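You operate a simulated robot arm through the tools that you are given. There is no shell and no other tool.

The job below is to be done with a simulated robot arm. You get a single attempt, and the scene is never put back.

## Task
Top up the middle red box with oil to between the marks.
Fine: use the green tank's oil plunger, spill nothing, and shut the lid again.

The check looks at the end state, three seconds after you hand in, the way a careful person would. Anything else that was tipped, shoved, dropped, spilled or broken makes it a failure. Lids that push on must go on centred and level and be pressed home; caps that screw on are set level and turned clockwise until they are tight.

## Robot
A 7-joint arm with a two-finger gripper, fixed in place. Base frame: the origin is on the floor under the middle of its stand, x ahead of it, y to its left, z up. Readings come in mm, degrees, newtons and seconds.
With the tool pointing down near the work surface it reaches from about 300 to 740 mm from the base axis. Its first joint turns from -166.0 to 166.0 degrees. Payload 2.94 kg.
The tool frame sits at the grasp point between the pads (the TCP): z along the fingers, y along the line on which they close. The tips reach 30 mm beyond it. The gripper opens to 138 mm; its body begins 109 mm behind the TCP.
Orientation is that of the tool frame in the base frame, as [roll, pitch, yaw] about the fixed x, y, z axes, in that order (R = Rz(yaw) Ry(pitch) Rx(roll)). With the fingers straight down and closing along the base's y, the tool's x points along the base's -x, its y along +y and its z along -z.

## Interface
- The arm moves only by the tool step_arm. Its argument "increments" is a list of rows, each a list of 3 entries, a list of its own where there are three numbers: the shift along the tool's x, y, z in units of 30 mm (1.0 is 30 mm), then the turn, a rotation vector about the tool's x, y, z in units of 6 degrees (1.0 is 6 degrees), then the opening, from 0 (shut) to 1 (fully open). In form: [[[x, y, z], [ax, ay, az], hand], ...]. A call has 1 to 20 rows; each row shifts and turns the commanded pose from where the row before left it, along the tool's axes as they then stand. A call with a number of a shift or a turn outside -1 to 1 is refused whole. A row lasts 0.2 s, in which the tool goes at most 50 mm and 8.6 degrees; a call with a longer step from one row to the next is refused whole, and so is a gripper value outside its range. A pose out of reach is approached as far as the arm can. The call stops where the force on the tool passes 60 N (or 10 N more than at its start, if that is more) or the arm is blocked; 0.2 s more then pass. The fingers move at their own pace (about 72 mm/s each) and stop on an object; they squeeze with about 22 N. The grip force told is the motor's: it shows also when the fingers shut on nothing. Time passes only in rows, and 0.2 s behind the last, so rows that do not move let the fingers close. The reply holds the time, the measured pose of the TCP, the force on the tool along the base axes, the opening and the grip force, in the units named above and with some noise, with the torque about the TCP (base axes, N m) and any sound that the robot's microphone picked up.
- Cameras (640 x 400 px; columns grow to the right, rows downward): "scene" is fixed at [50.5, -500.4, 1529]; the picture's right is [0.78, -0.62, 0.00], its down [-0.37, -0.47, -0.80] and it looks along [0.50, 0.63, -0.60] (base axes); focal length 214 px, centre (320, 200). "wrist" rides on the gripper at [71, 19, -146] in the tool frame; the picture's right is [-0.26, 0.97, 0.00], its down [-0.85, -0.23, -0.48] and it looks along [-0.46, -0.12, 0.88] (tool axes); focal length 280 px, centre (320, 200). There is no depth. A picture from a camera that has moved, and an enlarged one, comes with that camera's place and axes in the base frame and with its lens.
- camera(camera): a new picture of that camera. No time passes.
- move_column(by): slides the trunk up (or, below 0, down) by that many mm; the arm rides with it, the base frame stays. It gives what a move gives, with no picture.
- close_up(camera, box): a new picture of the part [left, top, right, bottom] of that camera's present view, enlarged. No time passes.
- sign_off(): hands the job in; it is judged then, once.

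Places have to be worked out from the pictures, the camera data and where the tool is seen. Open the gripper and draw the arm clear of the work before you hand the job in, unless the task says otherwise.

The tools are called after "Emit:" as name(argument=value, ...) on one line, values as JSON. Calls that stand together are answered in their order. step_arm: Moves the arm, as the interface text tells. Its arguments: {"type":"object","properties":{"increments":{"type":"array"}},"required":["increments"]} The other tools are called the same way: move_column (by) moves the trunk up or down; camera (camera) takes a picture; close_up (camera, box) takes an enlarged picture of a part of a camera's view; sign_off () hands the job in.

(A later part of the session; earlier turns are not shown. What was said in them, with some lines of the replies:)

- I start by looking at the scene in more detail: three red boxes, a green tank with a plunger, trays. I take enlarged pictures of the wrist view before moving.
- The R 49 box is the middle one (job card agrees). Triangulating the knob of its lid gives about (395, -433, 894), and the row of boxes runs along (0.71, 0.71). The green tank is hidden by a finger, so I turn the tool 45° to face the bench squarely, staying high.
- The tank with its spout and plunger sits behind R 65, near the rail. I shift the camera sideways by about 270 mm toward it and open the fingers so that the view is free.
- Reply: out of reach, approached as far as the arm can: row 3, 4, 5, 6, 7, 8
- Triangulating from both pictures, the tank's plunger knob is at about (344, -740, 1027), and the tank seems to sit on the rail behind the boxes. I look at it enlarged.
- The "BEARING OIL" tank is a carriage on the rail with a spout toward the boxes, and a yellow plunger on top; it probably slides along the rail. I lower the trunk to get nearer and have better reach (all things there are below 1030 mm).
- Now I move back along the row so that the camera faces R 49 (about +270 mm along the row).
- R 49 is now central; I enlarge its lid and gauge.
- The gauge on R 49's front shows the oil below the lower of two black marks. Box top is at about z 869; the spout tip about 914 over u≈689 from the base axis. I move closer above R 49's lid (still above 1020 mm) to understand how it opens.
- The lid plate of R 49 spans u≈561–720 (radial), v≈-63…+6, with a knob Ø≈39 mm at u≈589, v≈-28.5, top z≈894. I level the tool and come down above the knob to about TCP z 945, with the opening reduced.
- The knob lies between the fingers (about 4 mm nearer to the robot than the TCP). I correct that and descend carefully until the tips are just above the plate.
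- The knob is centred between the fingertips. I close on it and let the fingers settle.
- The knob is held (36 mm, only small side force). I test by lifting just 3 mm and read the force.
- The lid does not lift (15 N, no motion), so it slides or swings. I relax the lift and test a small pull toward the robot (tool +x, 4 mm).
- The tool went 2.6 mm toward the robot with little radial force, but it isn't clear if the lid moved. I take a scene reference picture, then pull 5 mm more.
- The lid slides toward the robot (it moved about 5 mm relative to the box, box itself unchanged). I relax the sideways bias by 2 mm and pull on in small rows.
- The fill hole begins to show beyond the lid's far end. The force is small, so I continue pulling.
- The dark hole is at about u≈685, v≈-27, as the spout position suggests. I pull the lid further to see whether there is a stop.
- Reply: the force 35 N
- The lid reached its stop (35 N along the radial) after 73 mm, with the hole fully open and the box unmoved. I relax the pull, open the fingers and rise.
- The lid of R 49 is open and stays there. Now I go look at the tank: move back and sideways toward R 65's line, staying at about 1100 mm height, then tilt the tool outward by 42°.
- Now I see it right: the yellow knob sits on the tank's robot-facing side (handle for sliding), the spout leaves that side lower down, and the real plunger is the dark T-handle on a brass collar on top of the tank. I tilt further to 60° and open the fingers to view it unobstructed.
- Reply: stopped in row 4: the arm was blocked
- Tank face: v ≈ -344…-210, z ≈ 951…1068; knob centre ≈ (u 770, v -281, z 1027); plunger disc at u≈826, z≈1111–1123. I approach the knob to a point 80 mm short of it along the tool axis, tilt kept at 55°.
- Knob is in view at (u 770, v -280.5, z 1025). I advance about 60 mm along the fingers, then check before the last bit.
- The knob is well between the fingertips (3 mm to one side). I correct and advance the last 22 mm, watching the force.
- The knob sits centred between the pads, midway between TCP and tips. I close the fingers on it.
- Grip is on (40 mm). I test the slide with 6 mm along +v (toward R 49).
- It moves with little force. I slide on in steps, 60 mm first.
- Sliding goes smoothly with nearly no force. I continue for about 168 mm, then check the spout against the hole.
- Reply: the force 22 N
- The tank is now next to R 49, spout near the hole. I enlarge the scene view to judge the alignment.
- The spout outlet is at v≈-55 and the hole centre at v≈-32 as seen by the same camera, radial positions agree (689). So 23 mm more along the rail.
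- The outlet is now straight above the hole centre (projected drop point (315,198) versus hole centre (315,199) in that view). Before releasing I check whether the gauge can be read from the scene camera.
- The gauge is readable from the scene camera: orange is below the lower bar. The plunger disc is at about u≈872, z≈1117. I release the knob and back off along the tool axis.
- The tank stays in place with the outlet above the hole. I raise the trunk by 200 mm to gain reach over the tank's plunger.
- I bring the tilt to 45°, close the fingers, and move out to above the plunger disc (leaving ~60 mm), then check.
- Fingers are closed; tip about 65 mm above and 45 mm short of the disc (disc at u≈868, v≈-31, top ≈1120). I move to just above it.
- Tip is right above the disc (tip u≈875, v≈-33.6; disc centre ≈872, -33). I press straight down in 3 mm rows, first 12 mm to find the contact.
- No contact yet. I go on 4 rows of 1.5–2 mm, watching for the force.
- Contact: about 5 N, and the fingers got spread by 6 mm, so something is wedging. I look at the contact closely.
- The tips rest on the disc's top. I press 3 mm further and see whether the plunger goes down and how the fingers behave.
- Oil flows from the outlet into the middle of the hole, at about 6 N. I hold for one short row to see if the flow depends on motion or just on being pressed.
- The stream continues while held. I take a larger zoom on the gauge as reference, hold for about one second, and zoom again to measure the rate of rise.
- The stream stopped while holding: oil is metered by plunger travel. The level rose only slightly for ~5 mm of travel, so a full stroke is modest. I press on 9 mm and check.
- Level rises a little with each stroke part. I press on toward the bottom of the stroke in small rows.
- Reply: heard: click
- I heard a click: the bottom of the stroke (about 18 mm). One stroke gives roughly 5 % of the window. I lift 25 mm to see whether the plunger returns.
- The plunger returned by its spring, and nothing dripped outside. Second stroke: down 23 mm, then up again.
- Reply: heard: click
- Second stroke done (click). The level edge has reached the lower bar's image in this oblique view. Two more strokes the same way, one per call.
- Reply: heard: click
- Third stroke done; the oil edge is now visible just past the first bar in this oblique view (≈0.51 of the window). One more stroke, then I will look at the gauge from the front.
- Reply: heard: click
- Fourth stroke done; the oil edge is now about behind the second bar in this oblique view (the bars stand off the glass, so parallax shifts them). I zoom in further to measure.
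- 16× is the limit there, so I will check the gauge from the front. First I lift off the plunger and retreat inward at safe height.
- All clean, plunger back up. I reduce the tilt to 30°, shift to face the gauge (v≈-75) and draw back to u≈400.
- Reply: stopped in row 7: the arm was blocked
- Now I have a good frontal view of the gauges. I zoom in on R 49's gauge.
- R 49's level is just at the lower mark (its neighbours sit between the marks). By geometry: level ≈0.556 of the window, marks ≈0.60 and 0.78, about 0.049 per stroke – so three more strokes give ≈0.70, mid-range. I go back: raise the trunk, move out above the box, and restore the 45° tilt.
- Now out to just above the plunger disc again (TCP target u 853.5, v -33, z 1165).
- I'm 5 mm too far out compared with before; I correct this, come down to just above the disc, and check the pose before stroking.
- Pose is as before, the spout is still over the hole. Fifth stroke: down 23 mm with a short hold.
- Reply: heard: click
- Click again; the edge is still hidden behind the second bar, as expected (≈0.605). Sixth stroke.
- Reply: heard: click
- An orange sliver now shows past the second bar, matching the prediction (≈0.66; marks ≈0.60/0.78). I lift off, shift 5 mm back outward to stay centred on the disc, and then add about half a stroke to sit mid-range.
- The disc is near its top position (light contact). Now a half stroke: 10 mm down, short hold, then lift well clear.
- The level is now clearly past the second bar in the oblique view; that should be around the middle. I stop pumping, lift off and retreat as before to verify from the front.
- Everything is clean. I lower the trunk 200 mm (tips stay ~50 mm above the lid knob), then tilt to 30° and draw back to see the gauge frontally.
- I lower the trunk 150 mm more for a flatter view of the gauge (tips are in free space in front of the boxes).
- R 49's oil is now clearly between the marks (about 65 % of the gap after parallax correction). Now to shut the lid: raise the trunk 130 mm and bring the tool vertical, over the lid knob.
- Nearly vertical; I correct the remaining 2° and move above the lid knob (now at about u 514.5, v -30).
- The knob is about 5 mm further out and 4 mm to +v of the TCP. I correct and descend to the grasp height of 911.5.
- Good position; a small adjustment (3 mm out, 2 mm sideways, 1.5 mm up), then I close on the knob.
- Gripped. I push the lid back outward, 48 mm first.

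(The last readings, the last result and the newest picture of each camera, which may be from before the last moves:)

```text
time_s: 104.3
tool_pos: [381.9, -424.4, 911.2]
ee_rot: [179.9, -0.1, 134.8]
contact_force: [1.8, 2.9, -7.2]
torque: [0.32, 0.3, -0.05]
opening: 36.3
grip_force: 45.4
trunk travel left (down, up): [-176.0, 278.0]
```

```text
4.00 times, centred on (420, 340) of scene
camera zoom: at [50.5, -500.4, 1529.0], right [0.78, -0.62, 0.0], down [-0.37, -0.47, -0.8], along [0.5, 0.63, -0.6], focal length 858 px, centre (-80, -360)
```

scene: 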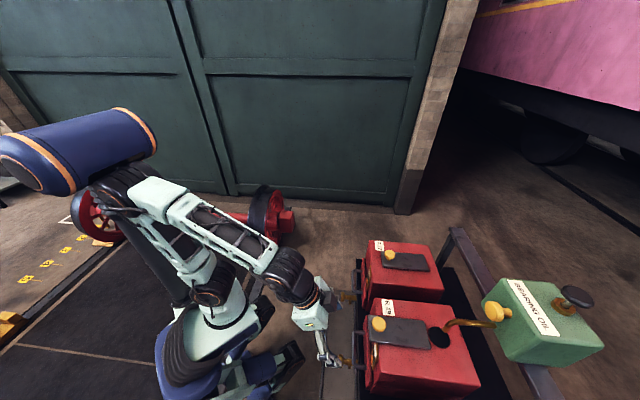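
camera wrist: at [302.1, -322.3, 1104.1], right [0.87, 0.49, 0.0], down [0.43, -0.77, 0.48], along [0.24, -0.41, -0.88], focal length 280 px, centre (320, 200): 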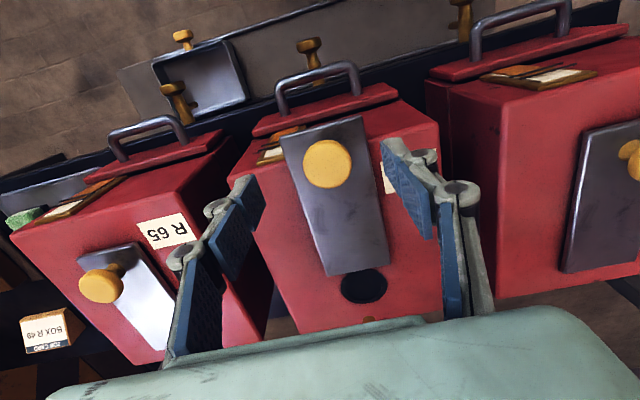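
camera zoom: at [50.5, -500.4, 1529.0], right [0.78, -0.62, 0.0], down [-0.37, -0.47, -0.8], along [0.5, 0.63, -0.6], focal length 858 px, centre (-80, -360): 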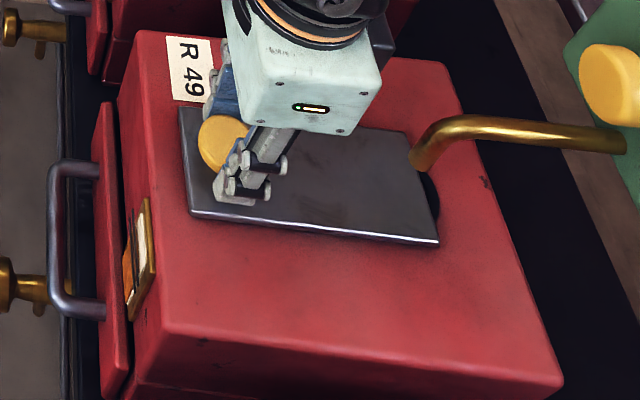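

About 19 mm remain by comparison with the original picture. I push on in smaller rows.

Emit:
step_arm(increments=[[[-0.15, 0, 0], [0, 0, 0], 0.15], [[-0.15, 0, 0], [0, 0, 0], 0.15], [[-0.15, 0, 0], [0, 0, 0], 0.15], [[-0.1, 0, 0], [0, 0, 0], 0.15]])

Emit:
close_up(camera="scene", box=[370, 300, 480, 370])

```text
time_s: 105.3
tool_pos: [394.0, -437.3, 911.7]
ee_rot: [179.9, -0.1, 134.7]
contact_force: [0.2, 6.5, -9.8]
torque: [-0.32, -0.47, 0.03]
opening: 35.9
grip_force: 45.0
trunk travel left (down, up): [-176.0, 278.0]
```

```text
5.71 times, centred on (425, 335) of scene
camera zoom: at [50.5, -500.4, 1529.0], right [0.78, -0.62, 0.0], down [-0.37, -0.47, -0.8], along [0.5, 0.63, -0.6], focal length 1226 px, centre (-280, -571)
```

zoom: 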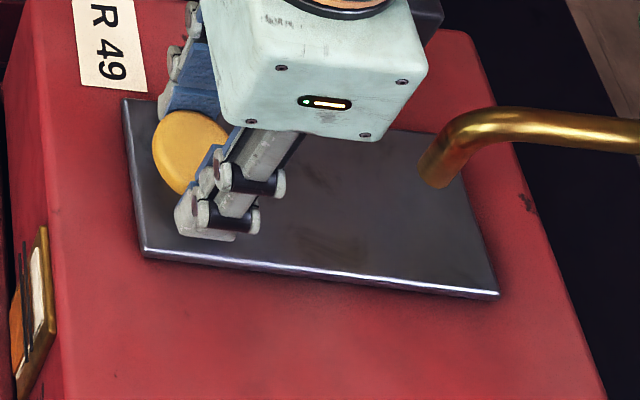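

The plate corners are at (145,257) and (499,298), identical to the original closed picture. I nudge gently outward to make sure it's against its stop.

Emit:
step_arm(increments=[[[-0.07, 0.03, 0], [0, 0, 0], 0.15], [[-0.07, 0, 0], [0, 0, 0], 0.15], [[0, 0, 0], [0, 0, 0], 0.15]])

Emit:
close_up(camera="scene", box=[370, 300, 480, 370])

```text
time_s: 106.1
tool_pos: [394.6, -437.0, 910.9]
ee_rot: [180.0, -0.5, 134.6]
contact_force: [-16.2, 16.7, -12.4]
torque: [0.09, 0.29, 0.01]
opening: 36.4
grip_force: 44.5
trunk travel left (down, up): [-176.0, 278.0]
```

```text
5.71 times, centred on (425, 335) of scene
camera zoom: at [50.5, -500.4, 1529.0], right [0.78, -0.62, 0.0], down [-0.37, -0.47, -0.8], along [0.5, 0.63, -0.6], focal length 1226 px, centre (-280, -571)
```

zoom: 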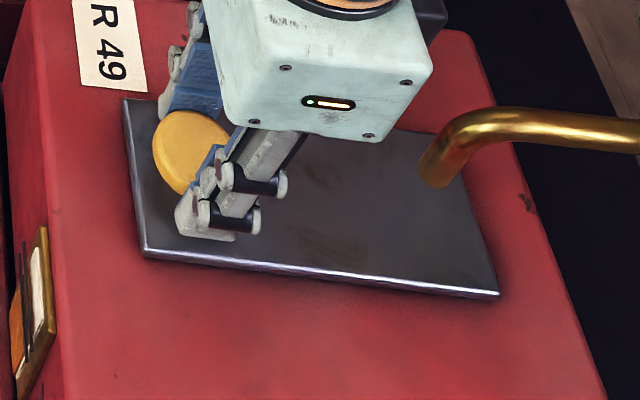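

The lid is at its closed stop (23 N, no motion). I relax the push, release the knob, rise, and check.

Emit:
step_arm(increments=[[[0.1, 0, 0.04], [0, 0, 0], 0.15], [[0, 0, 0], [0, 0, 0], 0.15]])

Emit:
step_arm(increments=[[[0, 0, 0], [0, 0, 0], 0.35], [[0, 0, 0], [0, 0, 0], 0.5], [[0, 0, 0], [0, 0, 0], 0.6], [[0, 0, -0.4], [0, 0, 0], 0.6], [[0, 0, -0.8], [0, 0, 0], 0.6], [[0, 0, -1], [0, 0, 0], 0.6], [[0, 0, -1], [0, 0, 0], 0.6], [[0, 0, -1], [0, 0, 0], 0.6], [[0, 0, 0], [0, 0, 0], 0.6]])

Emit:
close_up(camera="scene", box=[370, 300, 480, 370])

Emit:
camera(camera="wrist")

```text
time_s: 106.7
tool_pos: [394.3, -436.9, 911.9]
ee_rot: [179.9, 0.1, 134.7]
contact_force: [-10.6, 6.4, -6.2]
torque: [0.69, 0.69, -0.09]
opening: 36.5
grip_force: 45.1
trunk travel left (down, up): [-176.0, 278.0]
```

```text
time_s: 108.7
tool_pos: [393.3, -436.4, 1036.9]
ee_rot: [179.9, 0.0, 134.8]
contact_force: [0.3, -0.7, 0.4]
torque: [-0.01, -0.01, -0.01]
opening: 82.9
grip_force: 0.1
trunk travel left (down, up): [-176.0, 278.0]
```

```text
5.71 times, centred on (425, 335) of scene
camera zoom: at [50.5, -500.4, 1529.0], right [0.78, -0.62, 0.0], down [-0.37, -0.47, -0.8], along [0.5, 0.63, -0.6], focal length 1226 px, centre (-280, -571)
```

zoom: 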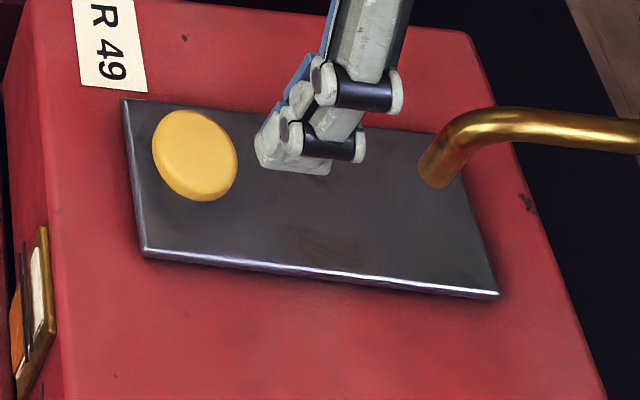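

```text
taken
camera wrist: at [357.4, -373.1, 1182.6], right [0.87, 0.49, 0.0], down [0.43, -0.77, 0.48], along [0.24, -0.41, -0.88], focal length 280 px, centre (320, 200)
```

wrist: 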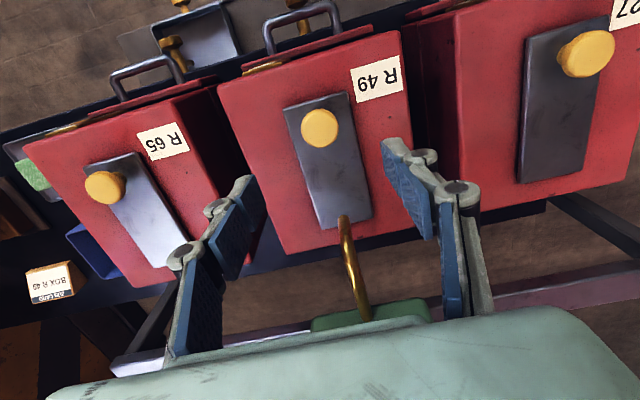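

Lid shut exactly as at the start, no oil outside. I draw the arm back and up, clear of the work, with the gripper open.

Emit:
step_arm(increments=[[[0.3, 0, -1], [0, 0, 0], 0.8], [[0.8, 0, -0.9], [0, 0, 0], 1], [[0.9, 0, -0.6], [0, 0, 0], 1], [[0.9, 0, -0.4], [0, 0, 0], 1], [[0.9, 0, -0.3], [0, 0, 0], 1], [[0.9, 0, 0], [0, 0, 0], 1], [[0.9, 0, 0], [0, 0, 0], 1], [[0, 0, 0], [0, 0, 0], 1]])

Emit:
camera(camera="scene")

Emit:
camera(camera="wrist")

Emit:
close_up(camera="scene", box=[340, 220, 640, 400])

```text
time_s: 110.5
tool_pos: [275.8, -315.0, 1133.9]
ee_rot: [179.9, 0.1, 134.8]
contact_force: [0.3, 0.0, -0.1]
torque: [-0.02, -0.02, 0.02]
opening: 138.3
grip_force: 0.0
trunk travel left (down, up): [-176.0, 278.0]
```

```text
taken
```

scene: 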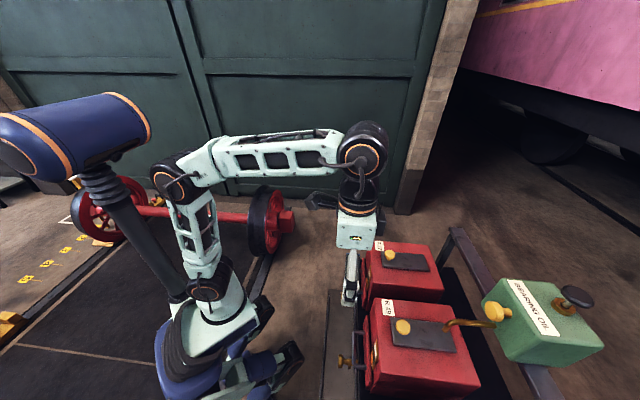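

```text
taken
camera wrist: at [239.6, -252.0, 1279.2], right [0.87, 0.49, 0.0], down [0.43, -0.77, 0.48], along [0.24, -0.41, -0.88], focal length 280 px, centre (320, 200)
```

wrist: 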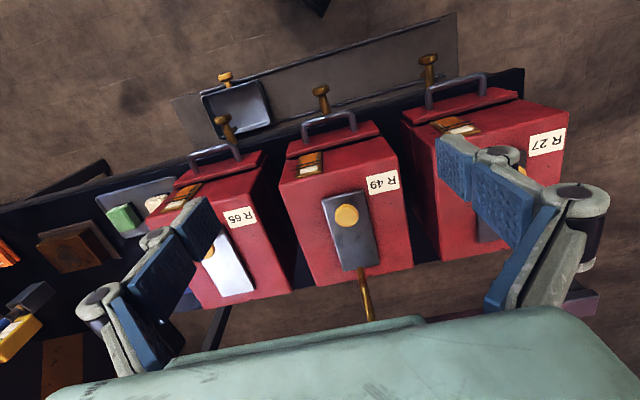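

```text
2.13 times, centred on (490, 310) of scene
camera zoom: at [50.5, -500.4, 1529.0], right [0.78, -0.62, 0.0], down [-0.37, -0.47, -0.8], along [0.5, 0.63, -0.6], focal length 458 px, centre (-43, -35)
```

zoom: 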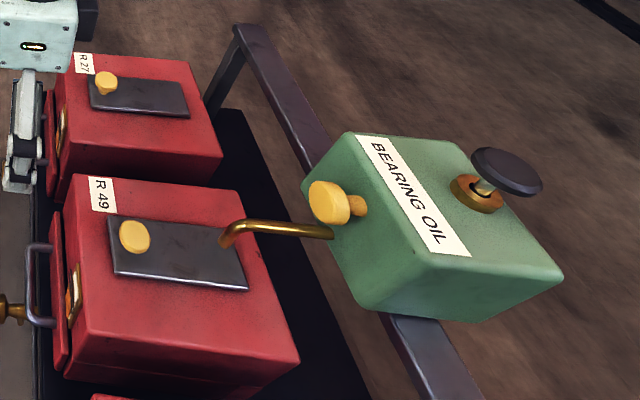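

All is in order; one last zoom on the gauge from this view, and then I pull the arm back a little further.

Emit:
close_up(camera="wrist", box=[280, 130, 350, 200])

Emit:
step_arm(increments=[[[0.7, 0, 0], [0, 0, 0], 1], [[0.7, 0, 0], [0, 0, 0], 1], [[0.7, 0, 0], [0, 0, 0], 1], [[0, 0, 0], [0, 0, 0], 1]])

```text
5.71 times, centred on (315, 165) of wrist
camera zoom: at [239.6, -252.0, 1279.2], right [0.87, 0.49, 0.0], down [0.43, -0.77, 0.48], along [0.24, -0.41, -0.88], focal length 1602 px, centre (349, 400)
```

zoom: 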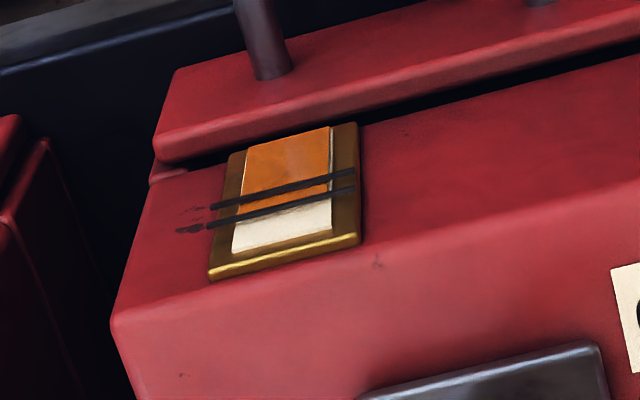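

```text
time_s: 111.5
tool_pos: [233.7, -272.5, 1133.4]
ee_rot: [179.9, 0.1, 134.8]
contact_force: [0.1, 0.4, 0.2]
torque: [-0.03, -0.02, -0.01]
opening: 137.9
grip_force: 0.0
trunk travel left (down, up): [-176.0, 278.0]
```

The steep view exaggerates the bars' standoff (the flatter view showed the oil clearly between the marks, consistent with this one). The lid is shut, nothing is spilled, and the arm is open and clear, so I hand in.

Emit:
sign_off()

```text
The job is handed in.
```

The middle box (R 49) is topped up, and its oil sits between the marks, about 60–65% of the way from the lower mark to the upper one. I read the gauge from the front before shutting the lid. The marker bars stand off the glass, so that figure includes a small correction for viewing angle.

- **Filling:** I slid open the lid of R 49 and pulled the green tank along its rail until the spout was over the fill hole. It took six full strokes of the plunger and one half stroke. The oil went straight into the hole, and I saw none outside it.
- **Lid:** it is pushed back against its closed stop and matches its starting position in the picture.
- **Tank:** I left it on its rail beside R 49, with the spout above the closed lid. It started beside R 65, and the task didn't ask for it to go back.
- **Arm:** the gripper is open and the arm is drawn back, clear of the boxes.
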